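You operate a simulated robot arm through the tools that you are given. There is no shell and no other tool.

You run a simulated robot arm. Do the job below in one go: nothing can be reset, and whatever is moved stays where it is left.

TASK
Dry the green basket's parts at WARM for 6 MIN, then switch off and open up.
Fine: shut the cabinet door first; wait till the heat lamp goes out.
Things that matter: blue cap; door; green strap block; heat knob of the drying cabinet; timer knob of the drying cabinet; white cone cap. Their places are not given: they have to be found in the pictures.

Only the result counts: the job must be done as asked and must still hold three seconds after the hand-in. Knocking over, shifting, dropping, spilling or breaking anything else fails it.

THE ROBOT
A 7-joint arm with a fingered hand, fixed in place. Base frame: the origin is on the floor under the middle of its stand, x ahead of it, y to its left, z up. Units: m, rad, N and s.
With the tool pointing down near the work surface it reaches from about 0.32 to 0.82 m from the base axis. Its first joint turns from -2.007 to 2.007 rad. Payload 5 kg.
Tool frame: the origin (TCP) lies between the finger pads and is the grasp point; the fingertips stand 0.032 m ahead of it; z points along the fingers, y is the line along which they close. The gripper opens to 0.16 m; its body begins 0.089 m behind the TCP. The gripper is a hand of 4 fingers: y runs from the thumb to the fingers, the wrist lies at [0, 0, -0.267] in the tool frame, and closing takes about 1.5 s.
Orientation is that of the tool frame in the base frame, as a unit quaternion [x, y, z, w]. With the fingers straight down and closing along the base's y, the tool's x points along the base's -x, its y along +y and its z along -z.

THE INTERFACE
- The arm moves only by the tool drive_tool. Its argument "increments" is a list of rows, each an object of numbers (a shift or turn left out is 0, a gripper value left out holds the last): "tx", "ty", "tz": the shift along the tool's x, y, z in units of 500 mm (1.0 is 500 mm); "rx", "ry", "rz": the turn, a rotation vector about the tool's x, y, z in units of 60 degrees (1.0 is 60 degrees). In form: [{"tx": .., "ty": .., "tz": .., "rx": .., "ry": .., "rz": ..}, ...]. A call has 1 to 20 rows; each row is the pose to reach, as a shift and turn from the pose commanded when the call began, along the tool's axes at that moment. "claw" is the closure, from 0 (fully open) to 1 (shut), set as the call begins (left out, the last holds). A call with a number of a shift or a turn outside -1 to 1 is refused whole. Each row takes 0.2 s and may step no farther than 0.05 m and 0.15 rad from the row before; otherwise, or with a gripper value out of range, the whole call is refused. Where a pose cannot be reached the arm comes as near as it can. A force on the tool above 40 N (or 10 N above the force at the start of the call, whichever is more), or a blocked arm, ends the call early, and 0.2 s more pass. Each finger travels about 0.108 m/s and halts on what it meets, pressing with about 28 N; the grip force reading is that of the motor and also rises with nothing between the fingers. The clock runs only during rows and for 0.2 s after the last one: add rows that repeat a pose to give the fingers time. It gives the time, the measured TCP pose, the force on the tool (base axes), the opening and the grip force at its end, in the units of the frame above (readings bear some noise), with the torque about the TCP (base axes, N m) and any sound that the robot's microphone picked up, and new pictures: "show" is both (left out), scene, wrist or none.
- Cameras (640 x 400 px; columns grow to the right, rows downward): "scene" is fixed at [0.0503, -0.5, 1.4862]; the picture's right is [0.27, -0.96, 0.00], its down [-0.37, -0.10, -0.92] and it looks along [0.89, 0.25, -0.38] (base axes); focal length 214 px, centre (320, 200). "wrist" rides on the gripper at [0.08, -0.004, -0.114] in the tool frame; the picture's right is [0.05, 1.00, 0.00], its down [-0.82, 0.04, -0.58] and it looks along [-0.58, 0.03, 0.82] (tool axes); focal length 265 px, centre (320, 200).
- slide_trunk(by): slides the trunk up (or, below 0, down) by that many m; the arm rides with it, the base frame stays. It gives what a move gives, with no picture.
- finger_targets(finger1, finger2, finger3, thumb_bend): sets how far each is bent, from 0 (flat) to 1 (curled in); at 0.3 the hand is open as for a grip, at 0.7 the pads meet at the TCP. One left out holds its place. A second passes; each finger stops where it meets its share of the squeeze, and holds until it gets a number again. A gripper value or a shape takes the hand back. It gives what a move gives, with no picture; readings hold the bend of each and the force on the fingers (four entries, about 0 where the hand has none), thumb and palm.
- hand_shape(shape): the hand has 4 fingers and takes this shape, open, in about a second: jaw (thumb against the fingers, like two jaws); tri (thumb and two fingers); tip (a fingertip pinch); poke (one finger out to press); point (the index stretched); flat (the hand flat); cup (the hand cupped); fist (a fist). The gripper value then closes the fingers along that shape, each until it touches; the sizes above hold for jaw. It gives what a move gives, with no picture.
- point_at(camera, pixels): there is no depth. For up to 12 entries [column, row, z] of the newest picture of that camera ("zoom" is the newest enlarged one), the place [x, y] in the base frame at which the ray of that pixel passes the height z, good to about 0.003 m. It takes no simulated time.
- close_up(camera, box): a new picture of the part [left, top, right, bottom] of that camera's present view, enlarged. It takes no simulated time.
- finish_job(): hands the job in; it is judged then, once.

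Unless the task says otherwise, let go and move clear before handing in.

The tools are called after "Request:" as a command line: name --argument value ..., lists and objects as JSON in quotes. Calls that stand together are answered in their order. drive_tool: Moves the arm, as the interface text tells. Its arguments: {"type":"object","properties":{"increments":{"type":"array"},"claw":{"type":"number"},"show":{"type":"string","enum":["both","scene","wrist","none"]}},"required":["increments"]} The other tools are called the same way: slide_trunk (by) moves the trunk up or down; hand_shape (shape) gives the hand a shape; finger_targets (finger1, finger2, finger3, thumb_bend) moves the fingers one by one; point_at (camera, pixels) gives the place at which the rays of pixels pass given heights; close_up (camera, box) takes an enlarged picture of a part of a camera's view; finish_job () hands the job in.

At the start:

```text
time: 0.0
position: [0.2527, -0.3838, 1.3851]
orientation: [0.0, 1.0, 0.0, 0.001]
wrist_force: [0.0, 0.0, -1.0]
ft_torque: [-0.01, 0.0, -0.02]
finger_gap: 0.1597
grasp_force: 0.0
shape: jaw
bend: [0.3, 0.3, 0.3, 0.3]
finger forces: [0.0, 0.0, 0.0, 0.0, 0.1, 0.1]
trunk travel left (down, up): [-0.925, 0.065]
```

scene: 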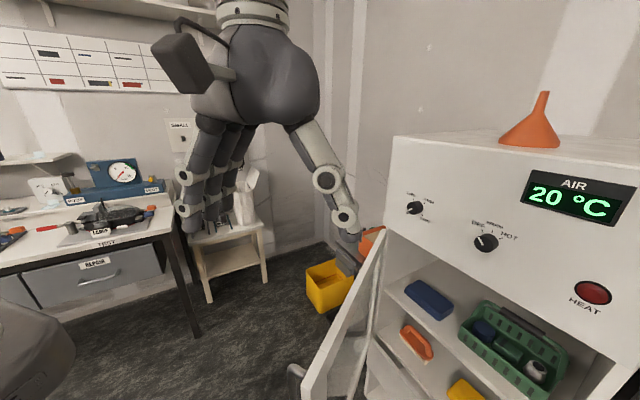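
wrist: 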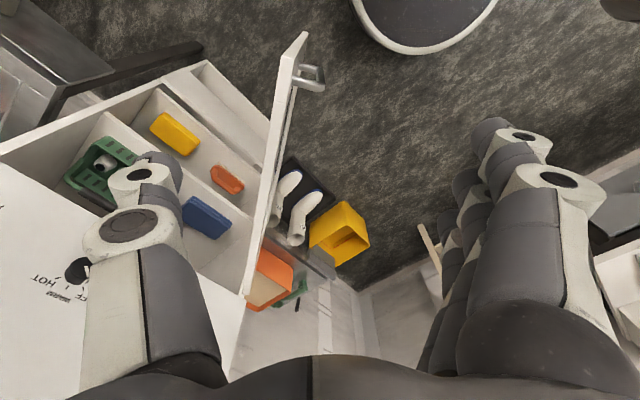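

The scene picture shows the drying cabinet on the right, with knobs at about (414,208) and (486,242), the HEAT lamp at (593,293), the open door at about (340,330) and the green basket at (512,350). I'll enlarge these areas first.

Request:
close_up --camera "scene" --box '[380, 130, 640, 292]'

Request:
close_up --camera "scene" --box '[280, 220, 568, 400]'

Request:
close_up --camera "wrist" --box '[0, 20, 380, 320]'

Request:
close_up --camera "scene" --box '[0, 0, 320, 200]'

```text
2.46 times, centred on (510, 211) of scene
```

zoom: 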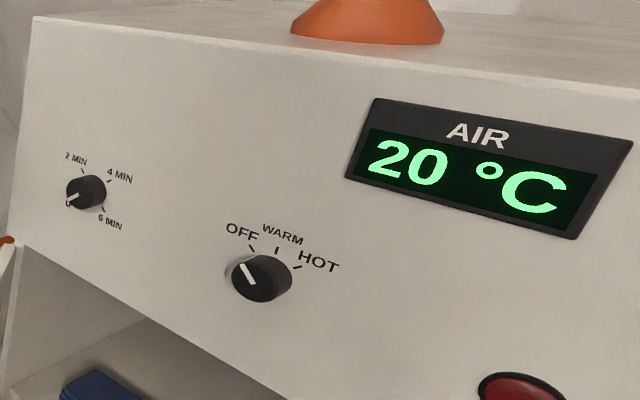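

```text
2.22 times, centred on (424, 310) of scene
```

zoom: 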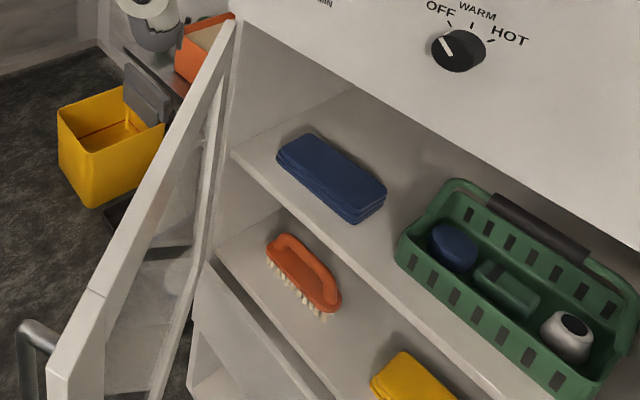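

```text
1.33 times, centred on (190, 170) of wrist
```

zoom: 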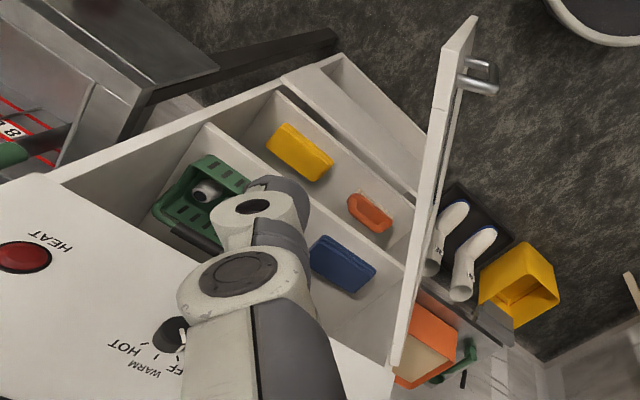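

```text
2.00 times, centred on (160, 100) of scene
```

zoom: 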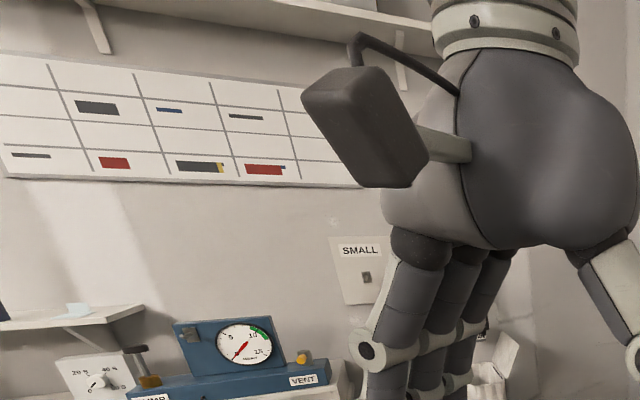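

The pictures show the basket (blue cap, green block, white cone) already inside the cabinet, the heat knob at OFF and the timer at 0. Next I need rays to work out where the panel, knobs and door are.

Request:
point_at --camera "scene" --pixels '[[414, 208, 1.2], [414, 208, 0.9], [486, 242, 1.2], [486, 242, 0.9], [593, 293, 1.2], [593, 293, 0.9], [386, 228, 1.2], [386, 228, 0.9], [305, 390, 1.0], [305, 390, 0.7], [393, 137, 1.2], [393, 137, 1.4]]'

Request:
point_at --camera "wrist" --pixels '[[78, 270, 1.2], [78, 270, 0.9], [304, 36, 1.0], [304, 36, 0.7], [246, 293, 1.2], [246, 293, 0.9], [310, 78, 1.0], [310, 78, 0.7], [205, 62, 1.0], [205, 62, 0.7], [50, 284, 1.2], [50, 284, 0.9]]'

```text
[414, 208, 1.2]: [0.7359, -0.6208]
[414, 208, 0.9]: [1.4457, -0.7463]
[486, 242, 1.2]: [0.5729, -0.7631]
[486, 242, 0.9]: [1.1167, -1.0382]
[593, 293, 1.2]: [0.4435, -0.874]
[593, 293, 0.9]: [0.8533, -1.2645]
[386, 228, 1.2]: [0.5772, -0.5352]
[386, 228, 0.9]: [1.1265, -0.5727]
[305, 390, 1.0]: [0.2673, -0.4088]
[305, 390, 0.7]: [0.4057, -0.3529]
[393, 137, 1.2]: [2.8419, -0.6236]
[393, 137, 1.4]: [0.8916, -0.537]
```

```text
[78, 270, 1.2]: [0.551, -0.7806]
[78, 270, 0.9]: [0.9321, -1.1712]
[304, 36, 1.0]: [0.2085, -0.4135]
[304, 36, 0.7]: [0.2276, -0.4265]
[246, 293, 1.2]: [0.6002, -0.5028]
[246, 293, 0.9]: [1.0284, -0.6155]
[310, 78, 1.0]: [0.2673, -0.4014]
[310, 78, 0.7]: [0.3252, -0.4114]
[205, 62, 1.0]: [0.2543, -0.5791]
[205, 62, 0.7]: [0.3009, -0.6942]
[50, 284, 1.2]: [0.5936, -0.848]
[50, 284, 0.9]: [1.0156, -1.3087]
```

Two-view triangulation puts the heat knob at about (0.50, -0.73, 1.24), with the panel facing back toward the robot's stand. I'll turn the hand towards the cabinet for a better second view.

Request:
drive_tool --increments '[{"rz": 0.1333}, {"rz": 0.2667}, {"rz": 0.4}, {"rz": 0.5333}, {"rz": 0.6667}, {"rz": 0.6667}]' --show "both"

```text
time: 1.4
position: [0.2542, -0.3843, 1.3857]
orientation: [0.343, 0.939, 0.001, 0.0]
wrist_force: [0.5, -0.2, 0.0]
ft_torque: [0.03, -0.02, -0.01]
finger_gap: 0.1603
grasp_force: 0.0
shape: jaw
bend: [0.3, 0.3, 0.3, 0.3]
finger forces: [0.0, 0.0, 0.0, 0.1, 0.0, 0.0]
trunk travel left (down, up): [-0.925, 0.065]
```

scene: 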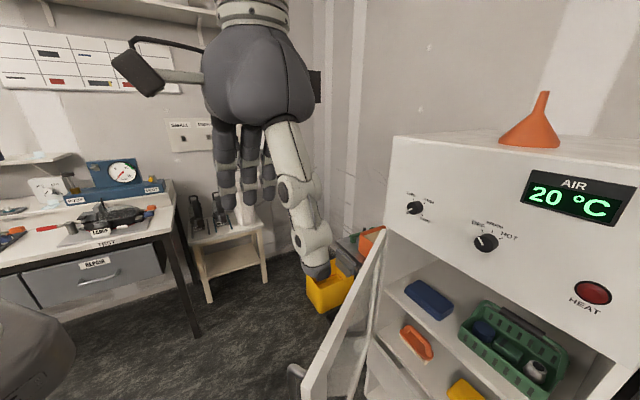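
wrist: 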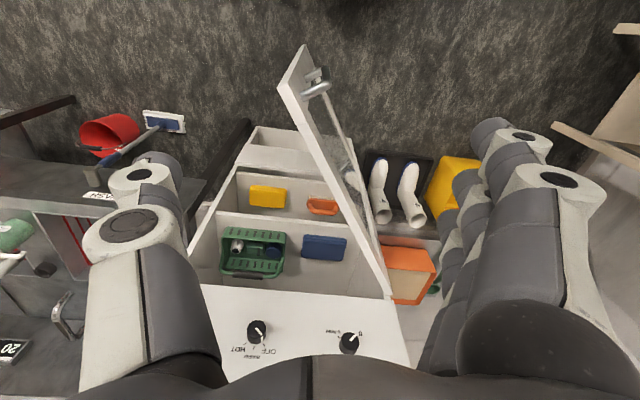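

The wrist picture now looks straight at the cabinet, with the heat knob at (257,332), the timer knob at (350,343) and the door handle at (315,83). I'll enlarge this and take rays.

Request:
close_up --camera "wrist" --box '[200, 260, 424, 400]'

Request:
close_up --camera "wrist" --box '[190, 30, 430, 180]'

Request:
point_at --camera "wrist" --pixels '[[257, 332, 1.2], [257, 332, 1.0], [350, 343, 1.2], [350, 343, 1.0], [392, 297, 1.2], [392, 297, 1.0], [203, 283, 1.2], [203, 283, 1.0], [303, 45, 1.0], [303, 45, 0.8], [279, 85, 1.0], [279, 85, 0.8]]'

Request:
point_at --camera "scene" --pixels '[[414, 208, 1.2], [414, 208, 1.0], [486, 242, 1.2], [486, 242, 1.0], [386, 228, 1.1], [386, 228, 1.0], [601, 376, 1.1], [601, 376, 1.0], [382, 238, 1.1], [382, 238, 1.0]]'

```text
2.86 times, centred on (312, 330) of wrist
```

zoom: 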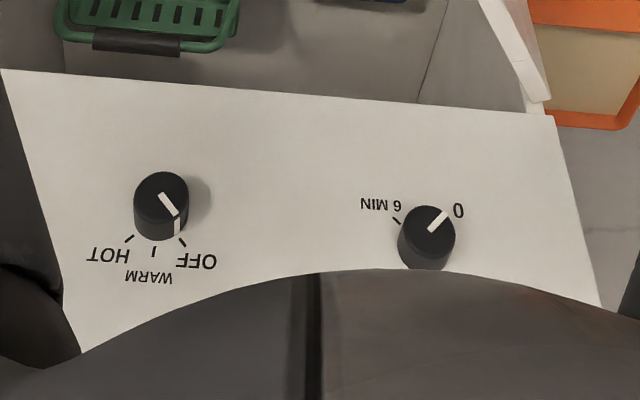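

```text
2.67 times, centred on (310, 105) of wrist
```

zoom: 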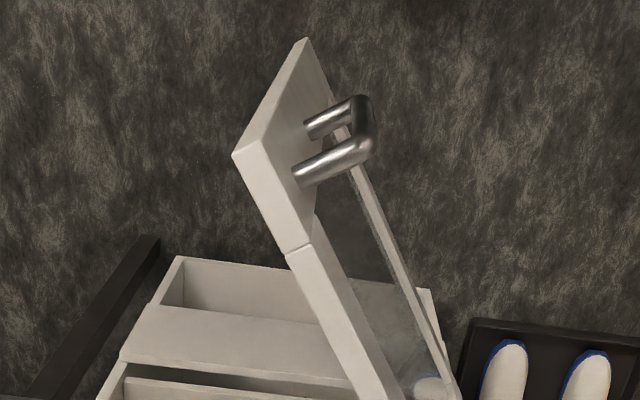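

```text
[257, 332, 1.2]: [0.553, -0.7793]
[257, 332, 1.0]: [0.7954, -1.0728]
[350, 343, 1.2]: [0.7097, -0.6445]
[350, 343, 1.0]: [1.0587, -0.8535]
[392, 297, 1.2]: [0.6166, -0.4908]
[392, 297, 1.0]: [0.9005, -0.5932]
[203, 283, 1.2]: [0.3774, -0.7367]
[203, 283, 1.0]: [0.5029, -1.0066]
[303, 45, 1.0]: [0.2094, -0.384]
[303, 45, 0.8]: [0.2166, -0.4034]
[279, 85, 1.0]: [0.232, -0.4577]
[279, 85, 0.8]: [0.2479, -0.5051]
```

```text
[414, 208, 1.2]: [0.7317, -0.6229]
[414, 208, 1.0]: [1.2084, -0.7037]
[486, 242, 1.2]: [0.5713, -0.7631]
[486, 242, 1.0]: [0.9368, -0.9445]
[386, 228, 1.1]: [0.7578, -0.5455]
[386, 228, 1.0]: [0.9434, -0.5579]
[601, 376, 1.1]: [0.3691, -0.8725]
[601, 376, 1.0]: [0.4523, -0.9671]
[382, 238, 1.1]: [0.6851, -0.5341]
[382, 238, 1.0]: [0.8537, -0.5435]
```

Triangulation now agrees: heat knob ≈ (0.517,-0.736,1.23), timer knob ≈ (0.650,-0.609,1.234), hinge-side panel corner ≈ (0.76,-0.545,1.095), door's free top corner ≈ (0.225,-0.43,1.09). Before moving I'll check the nearby items (orange box, boots, yellow bin) and the handle.

Request:
point_at --camera "wrist" --pixels '[[329, 86, 1.0], [329, 86, 0.8], [325, 68, 1.0], [325, 68, 0.8], [403, 250, 1.0], [403, 250, 0.6], [380, 165, 0.8], [380, 165, 0.3], [445, 158, 0.8], [445, 158, 0.3]]'

Request:
point_at --camera "scene" --pixels '[[293, 366, 1.0], [293, 366, 0.8], [370, 232, 1.0], [370, 232, 0.6], [330, 262, 0.8], [330, 262, 0.3], [543, 92, 1.44], [530, 147, 1.44], [393, 137, 1.41], [393, 137, 1.39]]'

Request:
close_up --camera "scene" --box '[270, 330, 382, 400]'

```text
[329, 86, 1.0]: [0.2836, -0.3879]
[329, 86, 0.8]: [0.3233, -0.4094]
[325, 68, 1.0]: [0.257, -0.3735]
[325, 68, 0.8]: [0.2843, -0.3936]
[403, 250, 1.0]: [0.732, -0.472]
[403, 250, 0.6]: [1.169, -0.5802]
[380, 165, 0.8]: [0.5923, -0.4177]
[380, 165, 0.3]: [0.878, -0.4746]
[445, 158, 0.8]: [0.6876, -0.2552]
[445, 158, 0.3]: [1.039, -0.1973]
```

```text
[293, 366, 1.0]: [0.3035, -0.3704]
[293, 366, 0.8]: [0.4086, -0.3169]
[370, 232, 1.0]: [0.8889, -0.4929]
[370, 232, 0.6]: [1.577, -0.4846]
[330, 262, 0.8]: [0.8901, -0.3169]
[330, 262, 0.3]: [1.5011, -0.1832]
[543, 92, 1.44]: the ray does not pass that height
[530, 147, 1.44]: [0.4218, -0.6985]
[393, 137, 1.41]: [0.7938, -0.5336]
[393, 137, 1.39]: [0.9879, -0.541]
```

```text
5.71 times, centred on (326, 365) of scene
```

zoom: 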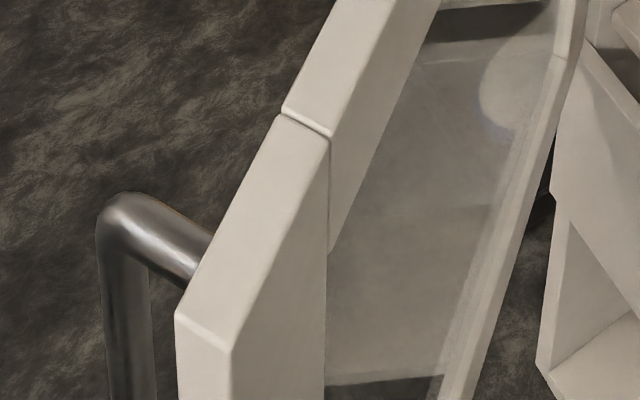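

The handle is a vertical bar on the door's outer face near (0.276,-0.383, top z≈1.047), and the other items are far off or low. I'll move the hand to the outer (+y) side of the door, close the fingers, and then pitch toward the door.

Request:
drive_tool --increments '[{"tx": -0.01, "ty": 0.079, "tz": 0.012, "rz": 0.02}, {"tx": -0.02, "ty": 0.157, "tz": 0.024, "rz": 0.04}, {"tx": -0.03, "ty": 0.236, "tz": 0.036, "rz": 0.06}, {"tx": -0.041, "ty": 0.315, "tz": 0.048, "rz": 0.085}, {"tx": -0.051, "ty": 0.393, "tz": 0.06, "rz": 0.105}, {"tx": -0.051, "ty": 0.393, "tz": 0.06, "rz": 0.105}]' --claw 1 --show "none"

Request:
drive_tool --increments '[{"ry": -0.125}, {"ry": -0.25}, {"ry": -0.375}, {"ry": -0.5}, {"ry": -0.625}, {"ry": -0.75}, {"ry": -0.75}]' --show "both"

```text
time: 2.8
position: [0.399, -0.2503, 1.3556]
orientation: [0.393, 0.92, 0.001, 0.0]
wrist_force: [0.0, -0.3, 0.0]
ft_torque: [0.02, -0.03, 0.01]
finger_gap: 0.0001
grasp_force: 27.5
shape: jaw
bend: [0.69, 0.63, 0.69, 0.67]
finger forces: [0.0, 0.0, 0.0, 0.0, 0.0, 0.0]
trunk travel left (down, up): [-0.925, 0.065]
```

```text
time: 4.4
position: [0.4336, -0.2974, 1.3271]
orientation: [0.362, 0.85, -0.15, 0.353]
wrist_force: [1.9, 0.2, -0.2]
ft_torque: [-0.03, 0.0, 0.01]
finger_gap: 0.0
grasp_force: 28.0
shape: jaw
bend: [0.69, 0.63, 0.69, 0.67]
finger forces: [0.0, 0.1, 0.0, 0.1, 0.1, 0.0]
out of reach, approached as far as the arm can: row 4, 5, 6, 7
trunk travel left (down, up): [-0.925, 0.065]
```

scene: 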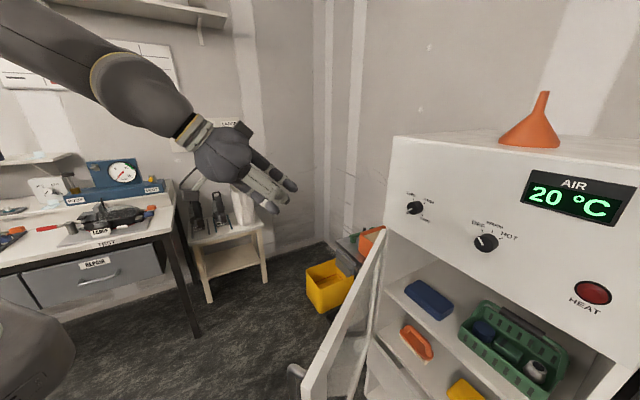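
wrist: 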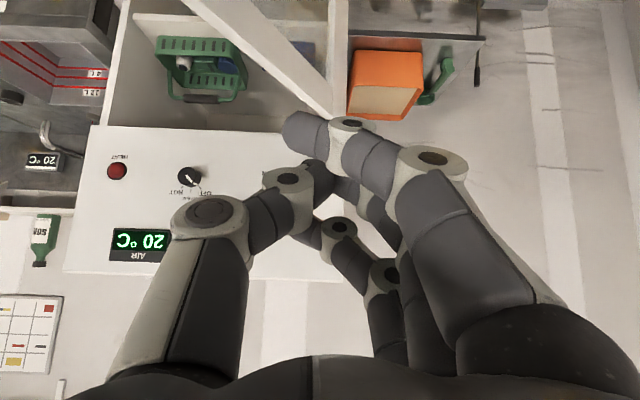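

The 45° pitch stopped short because the TCP was too near the base: it reads (0.434,-0.297,1.327) and the door is untouched. I'll lower the trunk so the fingertips come to the height of the door's upper frame, still clear on its outer side.

Request:
slide_trunk --by -0.28

Request:
drive_tool --increments '[{"rz": 0.0}]' --show "both"

```text
time: 7.2
position: [0.4339, -0.2972, 1.0479]
orientation: [0.362, 0.85, -0.149, 0.352]
wrist_force: [-0.3, 0.8, -0.8]
ft_torque: [-0.02, -0.01, -0.02]
finger_gap: 0.0
grasp_force: 27.5
shape: jaw
bend: [0.69, 0.63, 0.69, 0.67]
finger forces: [0.0, 0.0, 0.0, 0.1, 0.1, 0.1]
trunk travel left (down, up): [-0.645, 0.345]
```

```text
time: 7.6
position: [0.4332, -0.2971, 1.0485]
orientation: [0.362, 0.85, -0.15, 0.353]
wrist_force: [-0.2, 0.5, 0.4]
ft_torque: [0.0, 0.0, -0.03]
finger_gap: 0.0
grasp_force: 27.9
shape: jaw
bend: [0.69, 0.63, 0.69, 0.67]
finger forces: [0.0, 0.0, 0.1, 0.0, 0.0, 0.0]
trunk travel left (down, up): [-0.645, 0.345]
```

scene: 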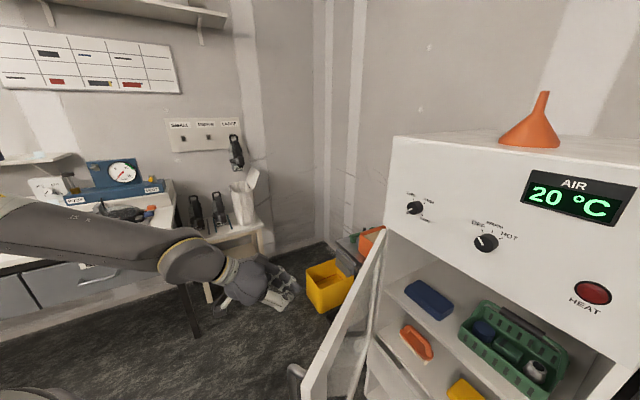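
wrist: 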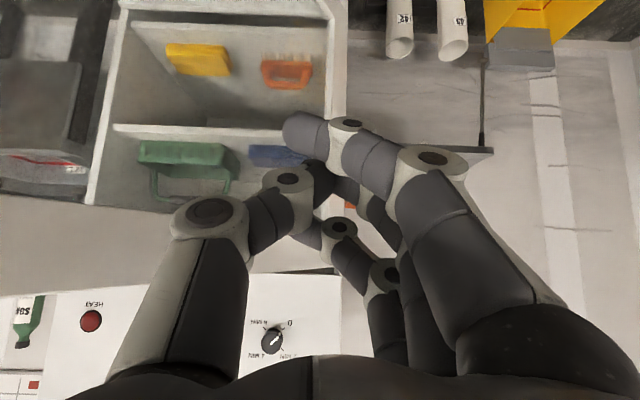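

The arm hangs clear of the door on its outer side at (0.433,-0.297,1.048). I'll sweep the closed fingertips toward -y to push the door, first half only.

Request:
drive_tool --increments '[{"tx": -0.034, "ty": -0.033, "tz": 0.034}, {"tx": -0.068, "ty": -0.067, "tz": 0.068}, {"tx": -0.102, "ty": -0.1, "tz": 0.102}, {"tx": -0.136, "ty": -0.133, "tz": 0.136}, {"tx": -0.17, "ty": -0.166, "tz": 0.17}, {"tx": -0.204, "ty": -0.2, "tz": 0.204}, {"tx": -0.238, "ty": -0.233, "tz": 0.238}, {"tx": -0.272, "ty": -0.266, "tz": 0.272}, {"tx": -0.306, "ty": -0.299, "tz": 0.306}]' --show "both"

```text
time: 9.6
position: [0.4803, -0.5538, 1.0466]
orientation: [0.361, 0.851, -0.151, 0.351]
wrist_force: [2.0, 1.6, -0.2]
ft_torque: [-0.04, 0.09, -0.14]
finger_gap: 0.0
grasp_force: 28.5
shape: jaw
bend: [0.69, 0.63, 0.69, 0.67]
finger forces: [0.0, 0.0, 0.0, 0.0, 0.0, 0.0]
out of reach, approached as far as the arm can: row 5
trunk travel left (down, up): [-0.645, 0.345]
```

scene: 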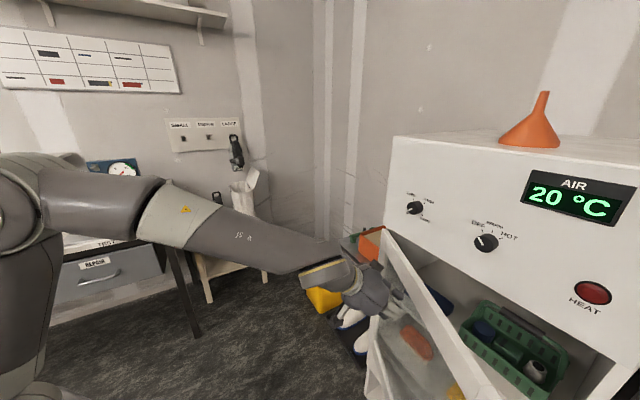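
wrist: 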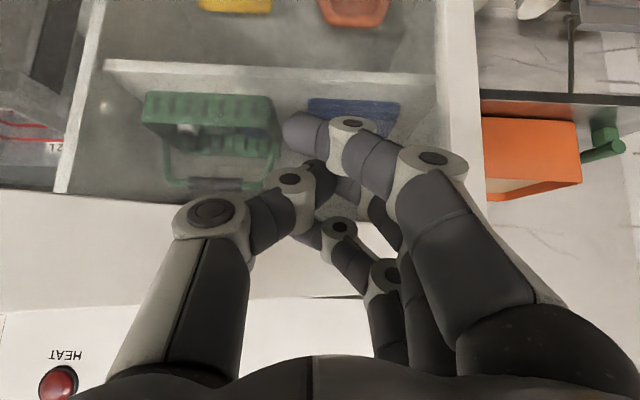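

The door is swinging shut ahead of the fingertips with only about 2 N of force. I'll continue the sweep to near closed.

Request:
drive_tool --increments '[{"tx": -0.033, "ty": -0.035, "tz": 0.033}, {"tx": -0.067, "ty": -0.07, "tz": 0.067}, {"tx": -0.1, "ty": -0.105, "tz": 0.1}, {"tx": -0.134, "ty": -0.14, "tz": 0.134}, {"tx": -0.167, "ty": -0.174, "tz": 0.167}, {"tx": -0.2, "ty": -0.208, "tz": 0.2}, {"tx": -0.22, "ty": -0.228, "tz": 0.22}]' --show "both"

```text
time: 11.1
position: [0.4947, -0.7251, 1.0435]
orientation: [0.361, 0.853, -0.146, 0.347]
wrist_force: [-11.7, 19.3, 1.6]
ft_torque: [-0.3, -0.18, -0.35]
finger_gap: 0.0001
grasp_force: 28.8
shape: jaw
bend: [0.69, 0.63, 0.73, 0.67]
finger forces: [0.1, 0.0, 22.3, 0.1, 0.1, 0.1]
trunk travel left (down, up): [-0.645, 0.345]
stopped in row 7: the force on the tool passed its limit at 50 N (the readings are from after the stop); the commanded pose is now the measured one
```

scene: 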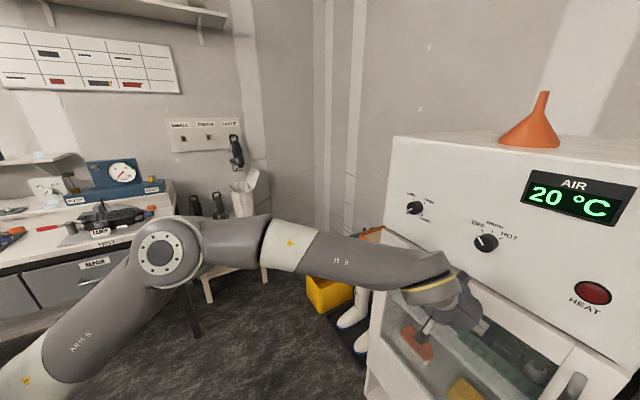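
wrist: 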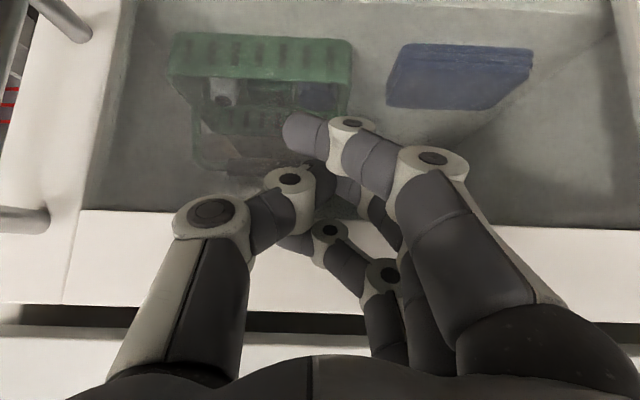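

The force limit tripped at about 50 N and the door looks shut in both pictures. I'll check the gap with close-ups.

Request:
close_up --camera "scene" --box '[400, 270, 608, 400]'

Request:
close_up --camera "wrist" --box '[0, 180, 320, 380]'

Request:
close_up --camera "wrist" --box '[400, 180, 640, 330]'

```text
3.08 times, centred on (504, 335) of scene
```

zoom: 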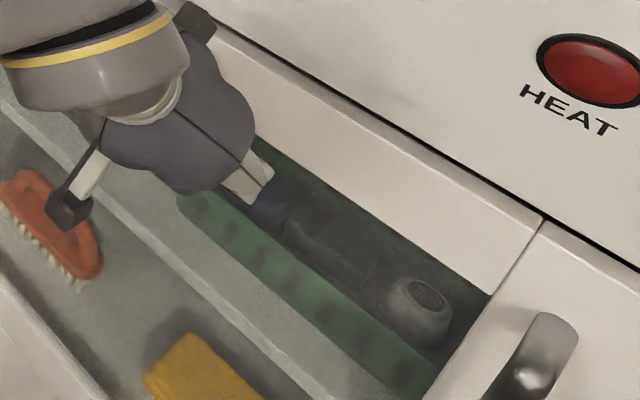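

```text
2.00 times, centred on (160, 280) of wrist
```

zoom: 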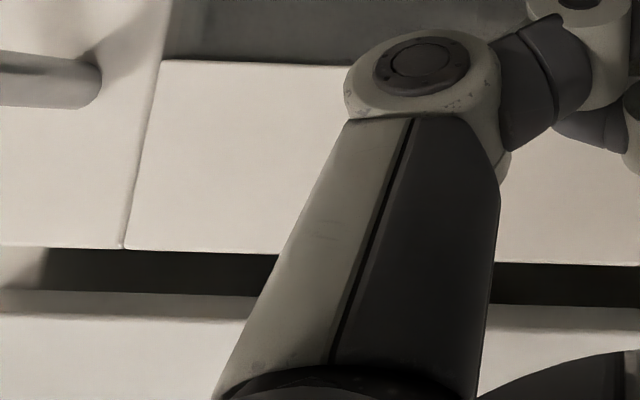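

```text
2.67 times, centred on (520, 255) of wrist
```

zoom: 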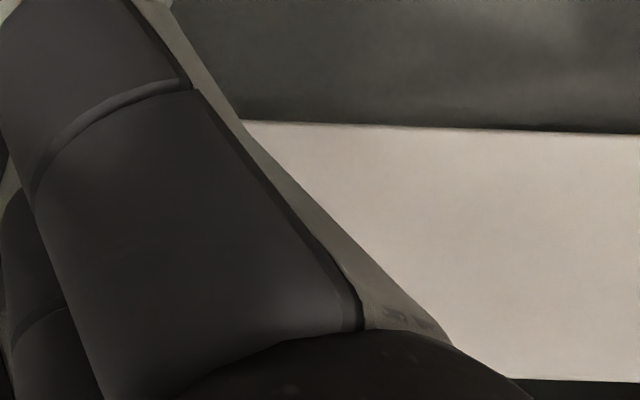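

The dark seam along the door's top is even from end to end, so the door sits flush and shut. I'll back straight off along the outward normal, then raise the trunk to knob height.

Request:
drive_tool --increments '[{"tx": 0.05, "tz": -0.05}, {"tx": 0.1, "tz": -0.1}, {"tx": 0.15, "tz": -0.15}, {"tx": 0.21, "tz": -0.21}, {"tx": 0.21, "tz": -0.21}]' --show "both"

Request:
slide_trunk --by 0.19

```text
time: 12.3
position: [0.3922, -0.6191, 1.0425]
orientation: [0.362, 0.853, -0.146, 0.346]
wrist_force: [-1.1, -0.1, -0.1]
ft_torque: [0.0, 0.0, 0.01]
finger_gap: 0.0
grasp_force: 27.8
shape: jaw
bend: [0.69, 0.63, 0.69, 0.67]
finger forces: [0.1, 0.0, 0.1, 0.0, 0.0, 0.1]
trunk travel left (down, up): [-0.645, 0.345]
```

scene: 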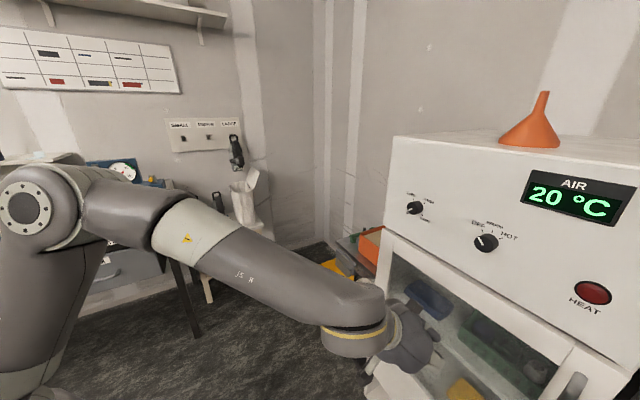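
wrist: 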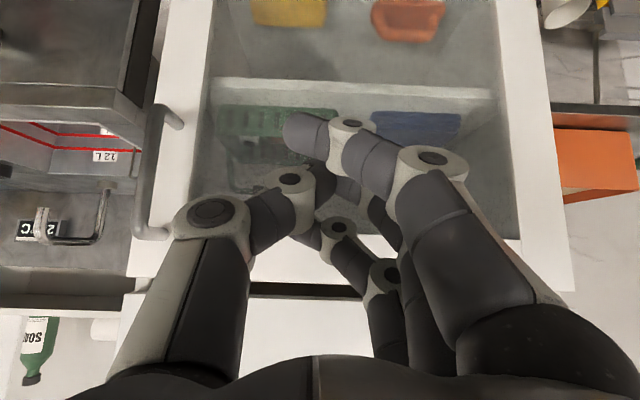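

```text
time: 14.3
position: [0.3928, -0.6195, 1.2331]
orientation: [0.361, 0.853, -0.146, 0.347]
wrist_force: [-0.4, 0.4, 0.1]
ft_torque: [-0.04, 0.0, 0.03]
finger_gap: 0.0001
grasp_force: 27.3
shape: jaw
bend: [0.69, 0.63, 0.69, 0.67]
finger forces: [0.0, 0.0, 0.0, 0.0, 0.1, 0.1]
trunk travel left (down, up): [-0.835, 0.155]
```

The hand is clear at (0.393,-0.62,1.233) and the door stays shut in the scene picture. I'll open the fingers and pitch the hand level so it points into the control panel.

Request:
drive_tool --increments '[{"ry": -0.12}, {"ry": -0.24}, {"ry": -0.36}, {"ry": -0.48}, {"ry": -0.6}, {"ry": -0.74}, {"ry": -0.74}]' --claw 0.2 --show "both"

```text
time: 15.9
position: [0.3937, -0.6189, 1.2341]
orientation: [0.279, 0.659, -0.272, 0.644]
wrist_force: [-0.4, 0.4, -0.1]
ft_torque: [-0.01, 0.02, -0.01]
finger_gap: 0.1278
grasp_force: 0.0
shape: jaw
bend: [0.59, 0.59, 0.59, 0.55]
finger forces: [0.0, 0.1, 0.0, 0.1, 0.1, 0.0]
trunk travel left (down, up): [-0.835, 0.155]
```

scene: 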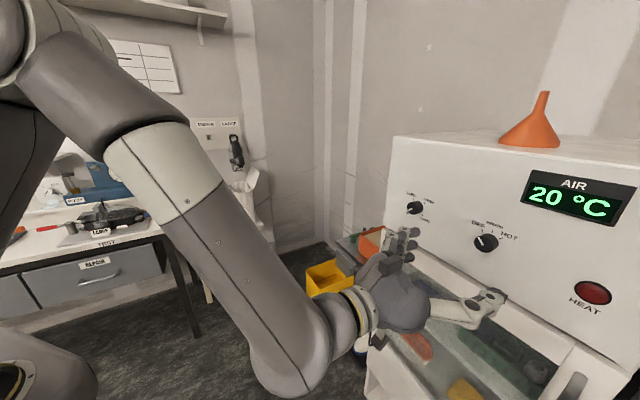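
wrist: 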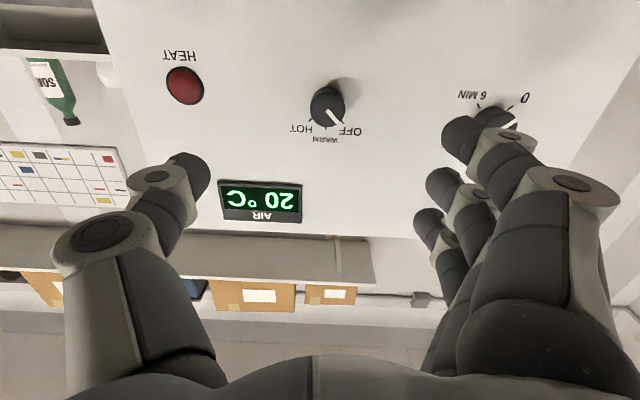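

The tool is level now, pointing along (0.70,-0.72,-0.02) with the heat knob at (327,105) in the wrist view. I'll get a sharper fix on both knobs from here.

Request:
close_up --camera "wrist" --box '[260, 50, 420, 150]'

Request:
point_at --camera "wrist" --pixels '[[327, 106, 1.22], [327, 106, 1.23], [327, 106, 1.24], [343, 86, 1.22], [343, 86, 1.24], [185, 86, 1.15], [185, 86, 1.2], [420, 237, 1.3], [420, 237, 1.41]]'

Request:
close_up --camera "scene" --box '[380, 180, 540, 280]'

```text
4.00 times, centred on (340, 100) of wrist
```

zoom: 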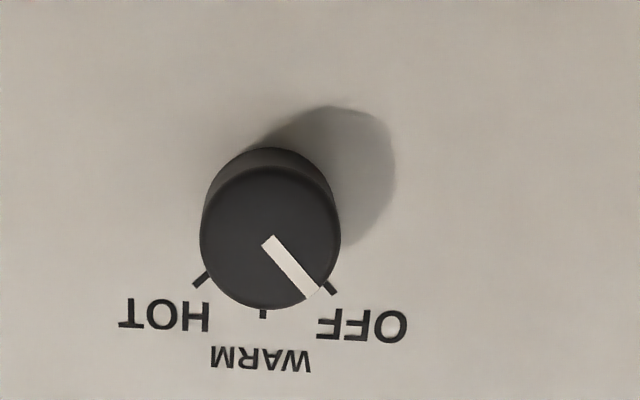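

```text
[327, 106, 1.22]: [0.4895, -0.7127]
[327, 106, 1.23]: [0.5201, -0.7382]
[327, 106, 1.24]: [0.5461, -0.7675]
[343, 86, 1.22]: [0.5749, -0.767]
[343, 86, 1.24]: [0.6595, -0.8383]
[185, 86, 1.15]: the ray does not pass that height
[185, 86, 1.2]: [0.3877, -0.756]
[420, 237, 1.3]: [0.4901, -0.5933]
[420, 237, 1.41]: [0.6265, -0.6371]
```

```text
4.00 times, centred on (460, 230) of scene
```

zoom: 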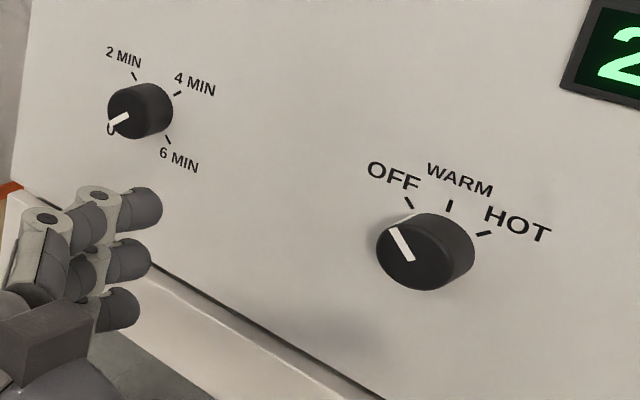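

The heat knob is about 37 mm across with WARM roughly 40–45° clockwise of OFF, and the timer must go from 0 round to 6 MIN clockwise. I'll refine both face centres with exact rays.

Request:
point_at --camera "wrist" --pixels '[[327.5, 109.5, 1.22], [327.5, 109.5, 1.23], [327.5, 109.5, 1.24], [326, 128, 1.24], [326, 128, 1.26], [326, 128, 1.28]]'

Request:
point_at --camera "scene" --pixels '[[482.5, 243, 1.22], [482.5, 243, 1.23], [482.5, 243, 1.24], [412, 209.3, 1.22], [412, 209.3, 1.23], [412, 209.3, 1.24], [492.5, 231.5, 1.24], [492.5, 231.5, 1.26], [492.5, 231.5, 1.28]]'

```text
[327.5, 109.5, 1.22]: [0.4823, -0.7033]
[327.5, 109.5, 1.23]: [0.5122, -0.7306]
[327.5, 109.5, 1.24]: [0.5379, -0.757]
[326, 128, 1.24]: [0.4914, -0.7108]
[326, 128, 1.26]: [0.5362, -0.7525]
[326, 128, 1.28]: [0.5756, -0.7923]
```

```text
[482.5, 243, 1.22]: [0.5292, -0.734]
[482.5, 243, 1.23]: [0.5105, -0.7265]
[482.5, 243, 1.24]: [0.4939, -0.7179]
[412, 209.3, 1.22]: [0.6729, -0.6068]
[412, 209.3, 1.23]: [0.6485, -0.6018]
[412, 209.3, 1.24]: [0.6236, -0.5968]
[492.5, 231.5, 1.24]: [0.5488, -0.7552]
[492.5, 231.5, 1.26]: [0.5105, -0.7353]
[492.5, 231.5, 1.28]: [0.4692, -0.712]
```

The heat knob face is at (0.511,-0.7285,1.230) and the timer face at about (0.648,-0.602,1.23). I'll set the timer while heat is still off, so nothing runs early, and start by moving to a standoff in front of it.

Request:
drive_tool --increments '[{"tx": 0.001, "ty": 0.079, "tz": 0.026, "rx": 0.005, "ry": -0.005}, {"tx": 0.002, "ty": 0.158, "tz": 0.052, "rx": 0.01, "ry": -0.01}, {"tx": 0.003, "ty": 0.237, "tz": 0.078, "rx": 0.015, "ry": -0.015}, {"tx": 0.004, "ty": 0.316, "tz": 0.104, "rx": 0.02, "ry": -0.02}, {"tx": 0.005, "ty": 0.395, "tz": 0.12, "rx": 0.024, "ry": -0.023}, {"tx": 0.005, "ty": 0.395, "tz": 0.12, "rx": 0.024, "ry": -0.023}]' --show "both"

```text
time: 17.4
position: [0.576, -0.5259, 1.2289]
orientation: [0.285, 0.647, -0.284, 0.647]
wrist_force: [-0.7, -0.1, 1.0]
ft_torque: [-0.01, 0.01, 0.03]
finger_gap: 0.1276
grasp_force: 0.2
shape: jaw
bend: [0.59, 0.59, 0.59, 0.55]
finger forces: [0.0, 0.0, 0.1, 0.1, 0.0, 0.0]
trunk travel left (down, up): [-0.835, 0.155]
```

scene: 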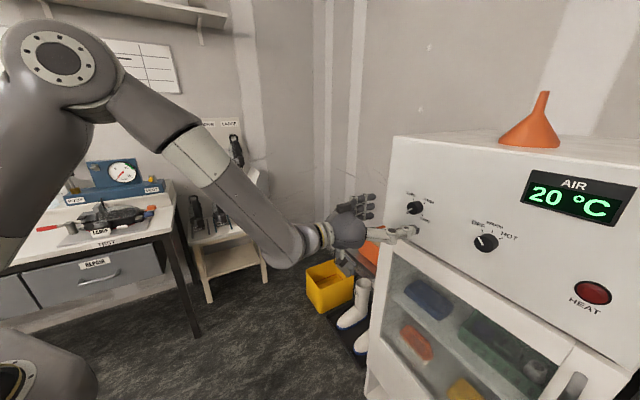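
wrist: 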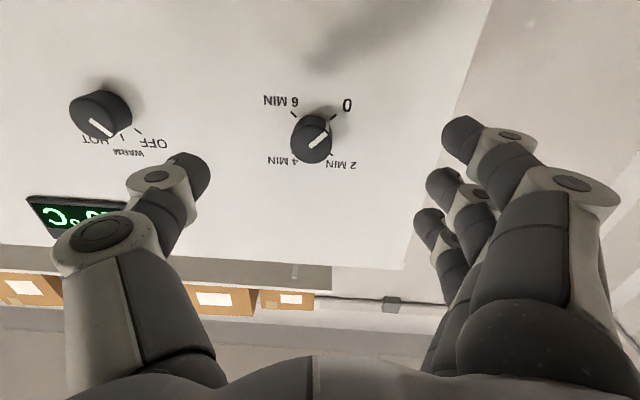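

The timer knob is at about (312,142) in the wrist view, ahead of the open fingers. I'll get a close-up for its exact centre.

Request:
close_up --camera "wrist" --box '[230, 80, 390, 180]'

Request:
close_up --camera "scene" --box '[370, 170, 466, 230]'

```text
4.00 times, centred on (310, 130) of wrist
```

zoom: 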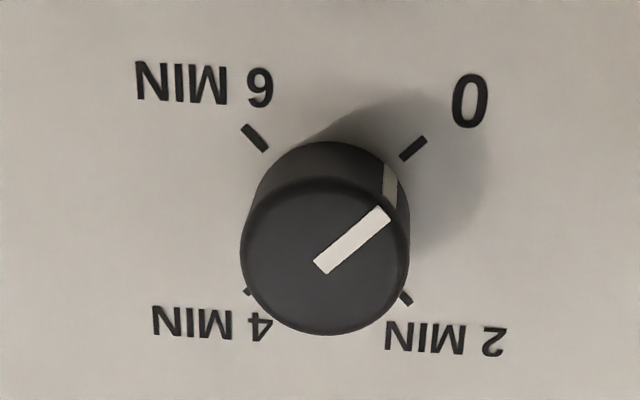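

```text
6.67 times, centred on (418, 200) of scene
```

zoom: 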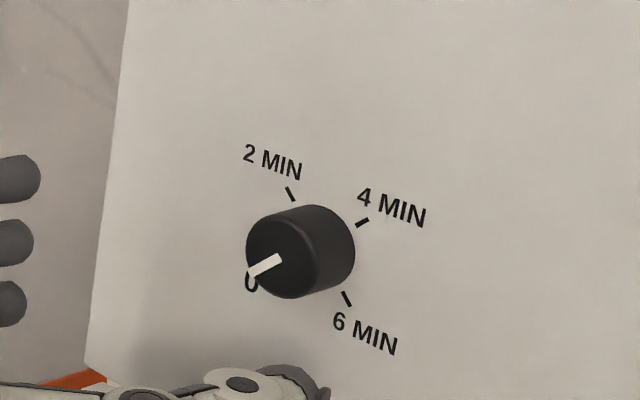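

The pointer sits at 0 and the four ticks form a square, so 0 to 6 MIN is 270° clockwise. I'll triangulate the timer face centre now.

Request:
point_at --camera "wrist" --pixels '[[311.2, 144.5, 1.22], [311.2, 144.5, 1.23], [311.2, 144.5, 1.24], [294, 114.5, 1.21], [333, 117, 1.21], [332, 154, 1.25]]'

Request:
point_at --camera "scene" --pixels '[[412, 207.8, 1.22], [412, 207.8, 1.23], [412, 207.8, 1.24], [413.6, 199, 1.25], [422, 214.5, 1.21]]'

```text
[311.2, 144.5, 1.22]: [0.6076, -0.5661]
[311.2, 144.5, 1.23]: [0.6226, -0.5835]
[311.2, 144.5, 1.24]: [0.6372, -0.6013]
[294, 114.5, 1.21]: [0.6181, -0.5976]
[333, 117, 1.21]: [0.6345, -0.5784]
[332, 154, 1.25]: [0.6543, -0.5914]
```

```text
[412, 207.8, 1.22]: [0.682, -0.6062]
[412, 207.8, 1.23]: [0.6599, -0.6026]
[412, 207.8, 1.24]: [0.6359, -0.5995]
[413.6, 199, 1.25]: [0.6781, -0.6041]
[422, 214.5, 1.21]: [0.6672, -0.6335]
```

The timer's axis is at (0.652,-0.6145,1.239), and its face stands about 21 mm proud. I'll test how far the wrist can turn anticlockwise here in free space, so I can start the turn wound back.

Request:
drive_tool --increments '[{"rz": -0.14}, {"rz": -0.28}, {"rz": -0.42}, {"rz": -0.56}, {"rz": -0.7}, {"rz": -0.84}, {"rz": -0.98}, {"rz": -0.98}]' --show "none"

Request:
drive_tool --increments '[{"rz": -0.14}, {"rz": -0.28}, {"rz": -0.42}, {"rz": -0.56}, {"rz": -0.7}, {"rz": -0.84}, {"rz": -0.98}, {"rz": -0.98}]' --show "both"

```text
time: 19.1
position: [0.574, -0.5248, 1.2284]
orientation: [-0.071, 0.704, -0.565, 0.425]
wrist_force: [0.0, 0.0, -0.2]
ft_torque: [0.01, -0.01, 0.01]
finger_gap: 0.1278
grasp_force: 0.0
shape: jaw
bend: [0.59, 0.59, 0.59, 0.55]
finger forces: [0.0, 0.1, 0.1, 0.0, 0.0, 0.1]
trunk travel left (down, up): [-0.835, 0.155]
```

```text
time: 20.9
position: [0.5768, -0.5255, 1.2292]
orientation: [0.408, -0.577, 0.701, -0.094]
wrist_force: [-0.3, 0.5, -0.5]
ft_torque: [0.02, -0.03, 0.01]
finger_gap: 0.128
grasp_force: 0.1
shape: jaw
bend: [0.59, 0.59, 0.59, 0.55]
finger forces: [0.1, 0.1, 0.1, 0.1, 0.1, 0.0]
trunk travel left (down, up): [-0.835, 0.155]
```

scene: 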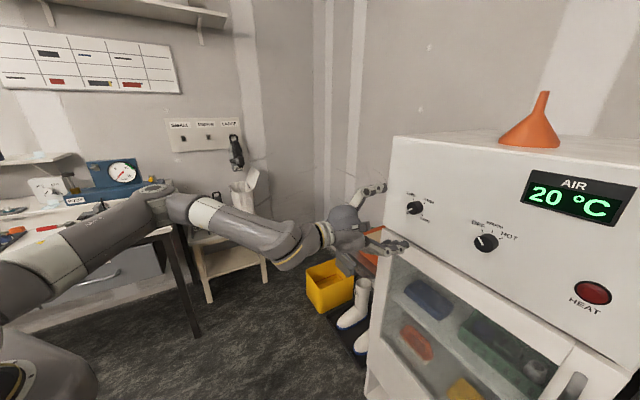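
wrist: 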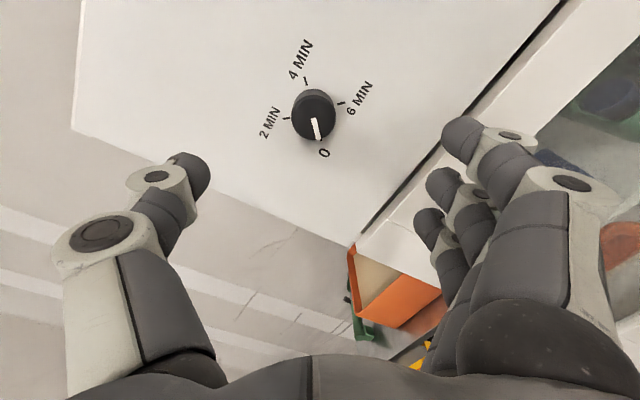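

The wrist reaches −118° without trouble, and the timer knob is now at about (313,115) in the wrist view. I'll check its face centre before moving in.

Request:
close_up --camera "wrist" --box '[240, 70, 400, 170]'

```text
4.00 times, centred on (320, 120) of wrist
```

zoom: 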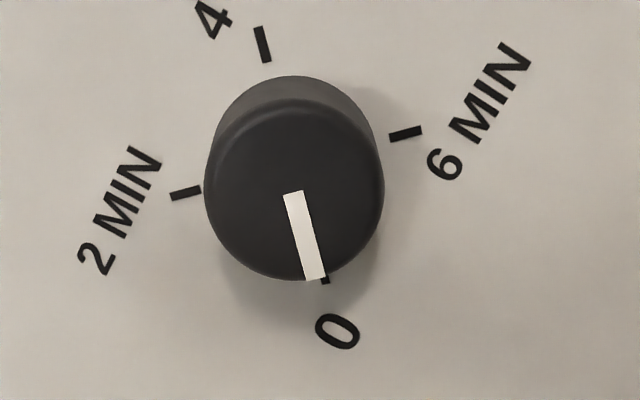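

The predicted and observed face centres agree to about 1 mm, so the fix is good. I'll move in so the fingertips straddle the timer knob, stopping just off the panel.

Request:
drive_tool --increments '[{"tx": 0.012, "ty": -0.006, "tz": 0.04}, {"tx": 0.023, "ty": -0.012, "tz": 0.08}, {"tx": 0.023, "ty": -0.012, "tz": 0.12}, {"tx": 0.023, "ty": -0.012, "tz": 0.145}, {"tx": 0.023, "ty": -0.012, "tz": 0.158}, {"tx": 0.023, "ty": -0.012, "tz": 0.158}]' --show "both"

```text
time: 22.4
position: [0.6238, -0.5885, 1.2406]
orientation: [0.406, -0.579, 0.701, -0.093]
wrist_force: [-0.4, -0.9, -0.3]
ft_torque: [0.01, -0.01, -0.03]
finger_gap: 0.1277
grasp_force: 0.0
shape: jaw
bend: [0.59, 0.59, 0.59, 0.55]
finger forces: [0.1, 0.1, 0.0, 0.0, 0.0, 0.0]
trunk travel left (down, up): [-0.835, 0.155]
```

scene: 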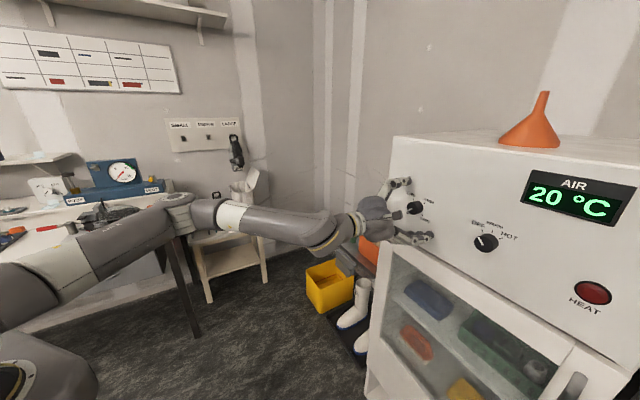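
wrist: 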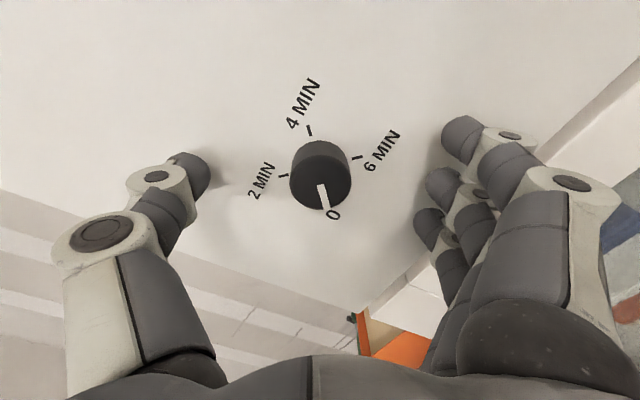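

The fingers straddle the timer knob evenly (knob centre about (320,186)) with no contact force yet. I'll close them onto it.

Request:
drive_tool --increments '[{"tz": 0}, {"tz": 0}, {"tz": 0}, {"tz": 0}, {"tz": 0}, {"tz": 0}, {"tz": 0}]' --claw 1 --show "both"

```text
time: 23.9
position: [0.6262, -0.5873, 1.2414]
orientation: [0.406, -0.578, 0.701, -0.094]
wrist_force: [7.1, -2.4, 13.1]
ft_torque: [-0.09, -0.11, 0.0]
finger_gap: 0.0129
grasp_force: 28.2
shape: jaw
bend: [0.69, 0.72, 0.69, 0.7]
finger forces: [0.0, 10.6, 0.0, 0.0, 23.9, 0.1]
trunk travel left (down, up): [-0.835, 0.155]
```

scene: 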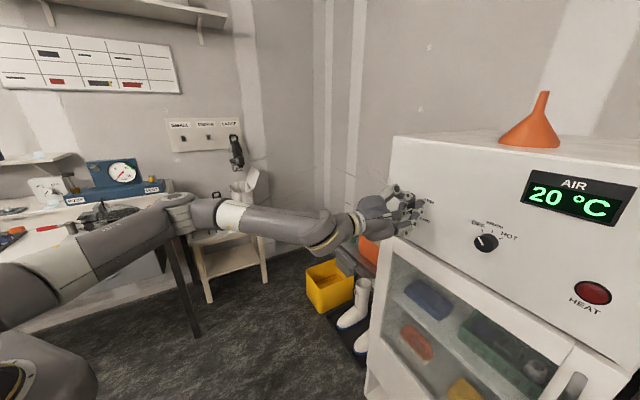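
wrist: 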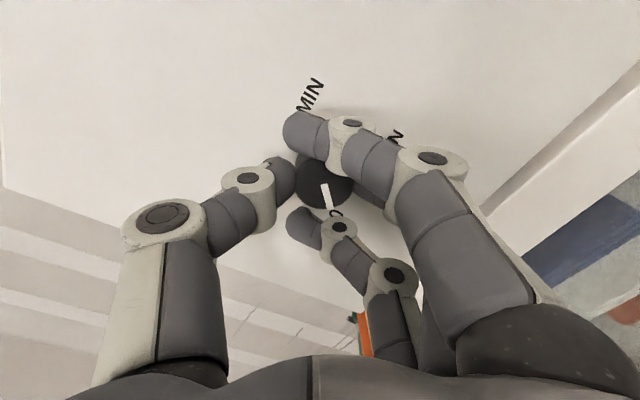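

Finger 2 (10.6 N) and the thumb (24 N) are gripping the timer knob. I'll turn it clockwise by the first 59° and look at the pointer.

Request:
drive_tool --increments '[{"ty": -0.002, "rz": 0.1}, {"ty": -0.002, "rz": 0.2}, {"ty": -0.002, "rz": 0.3}, {"ty": -0.002, "rz": 0.4}, {"ty": -0.002, "rz": 0.5}, {"ty": -0.002, "rz": 0.6}, {"ty": -0.002, "rz": 0.7}, {"ty": -0.002, "rz": 0.8}, {"ty": -0.002, "rz": 0.9}, {"ty": -0.002, "rz": 0.98}]' --show "both"

```text
time: 26.1
position: [0.6233, -0.5886, 1.2407]
orientation: [-0.069, 0.703, -0.565, 0.426]
wrist_force: [3.1, -8.0, 12.0]
ft_torque: [-0.01, 0.02, 0.11]
finger_gap: 0.0125
grasp_force: 28.8
shape: jaw
bend: [0.69, 0.72, 0.69, 0.7]
finger forces: [0.0, 11.2, 0.1, 0.1, 23.8, 0.0]
trunk travel left (down, up): [-0.835, 0.155]
```

scene: 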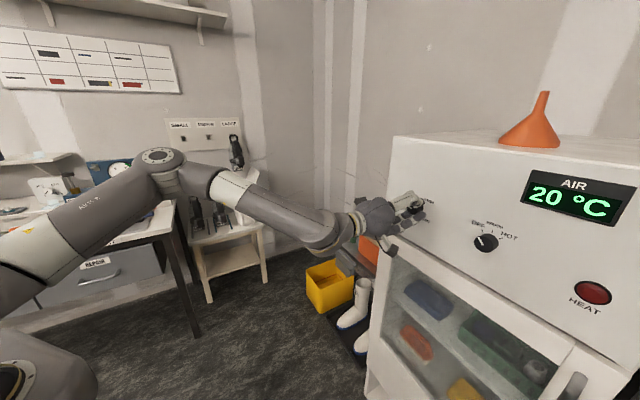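
wrist: 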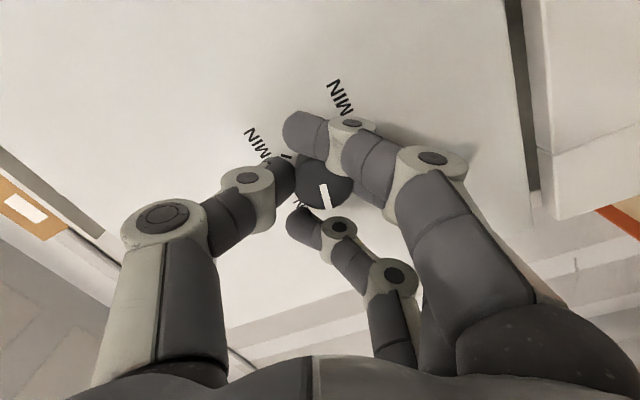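

The pointer stayed fixed relative to the hand while the panel turned behind it, so the knob is turning. I'll continue clockwise.

Request:
drive_tool --increments '[{"rz": 0.1}, {"rz": 0.2}, {"rz": 0.3}, {"rz": 0.4}, {"rz": 0.5}, {"rz": 0.6}, {"rz": 0.7}, {"rz": 0.8}, {"rz": 0.9}, {"rz": 0.98}]' --show "both"

```text
time: 28.4
position: [0.6231, -0.5888, 1.2391]
orientation: [0.287, 0.648, -0.282, 0.647]
wrist_force: [-8.1, -5.9, -3.9]
ft_torque: [0.06, 0.05, 0.07]
finger_gap: 0.0125
grasp_force: 28.7
shape: jaw
bend: [0.69, 0.73, 0.69, 0.7]
finger forces: [0.1, 13.8, 0.1, 0.1, 23.3, 0.0]
trunk travel left (down, up): [-0.835, 0.155]
```

scene: 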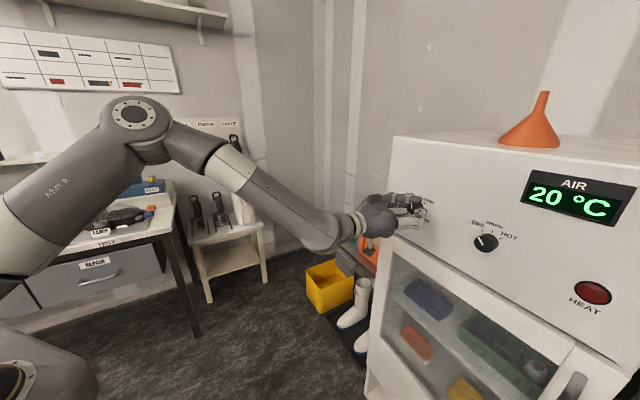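
wrist: 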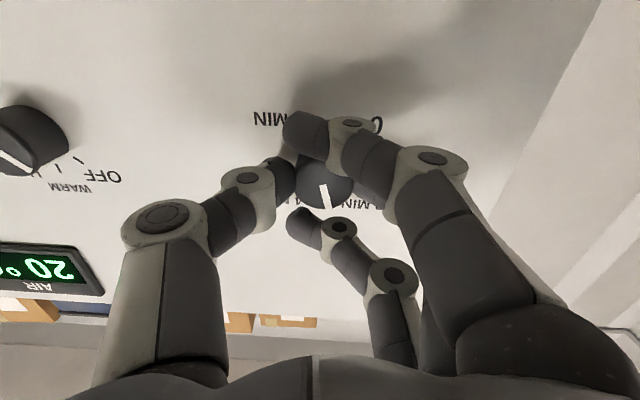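

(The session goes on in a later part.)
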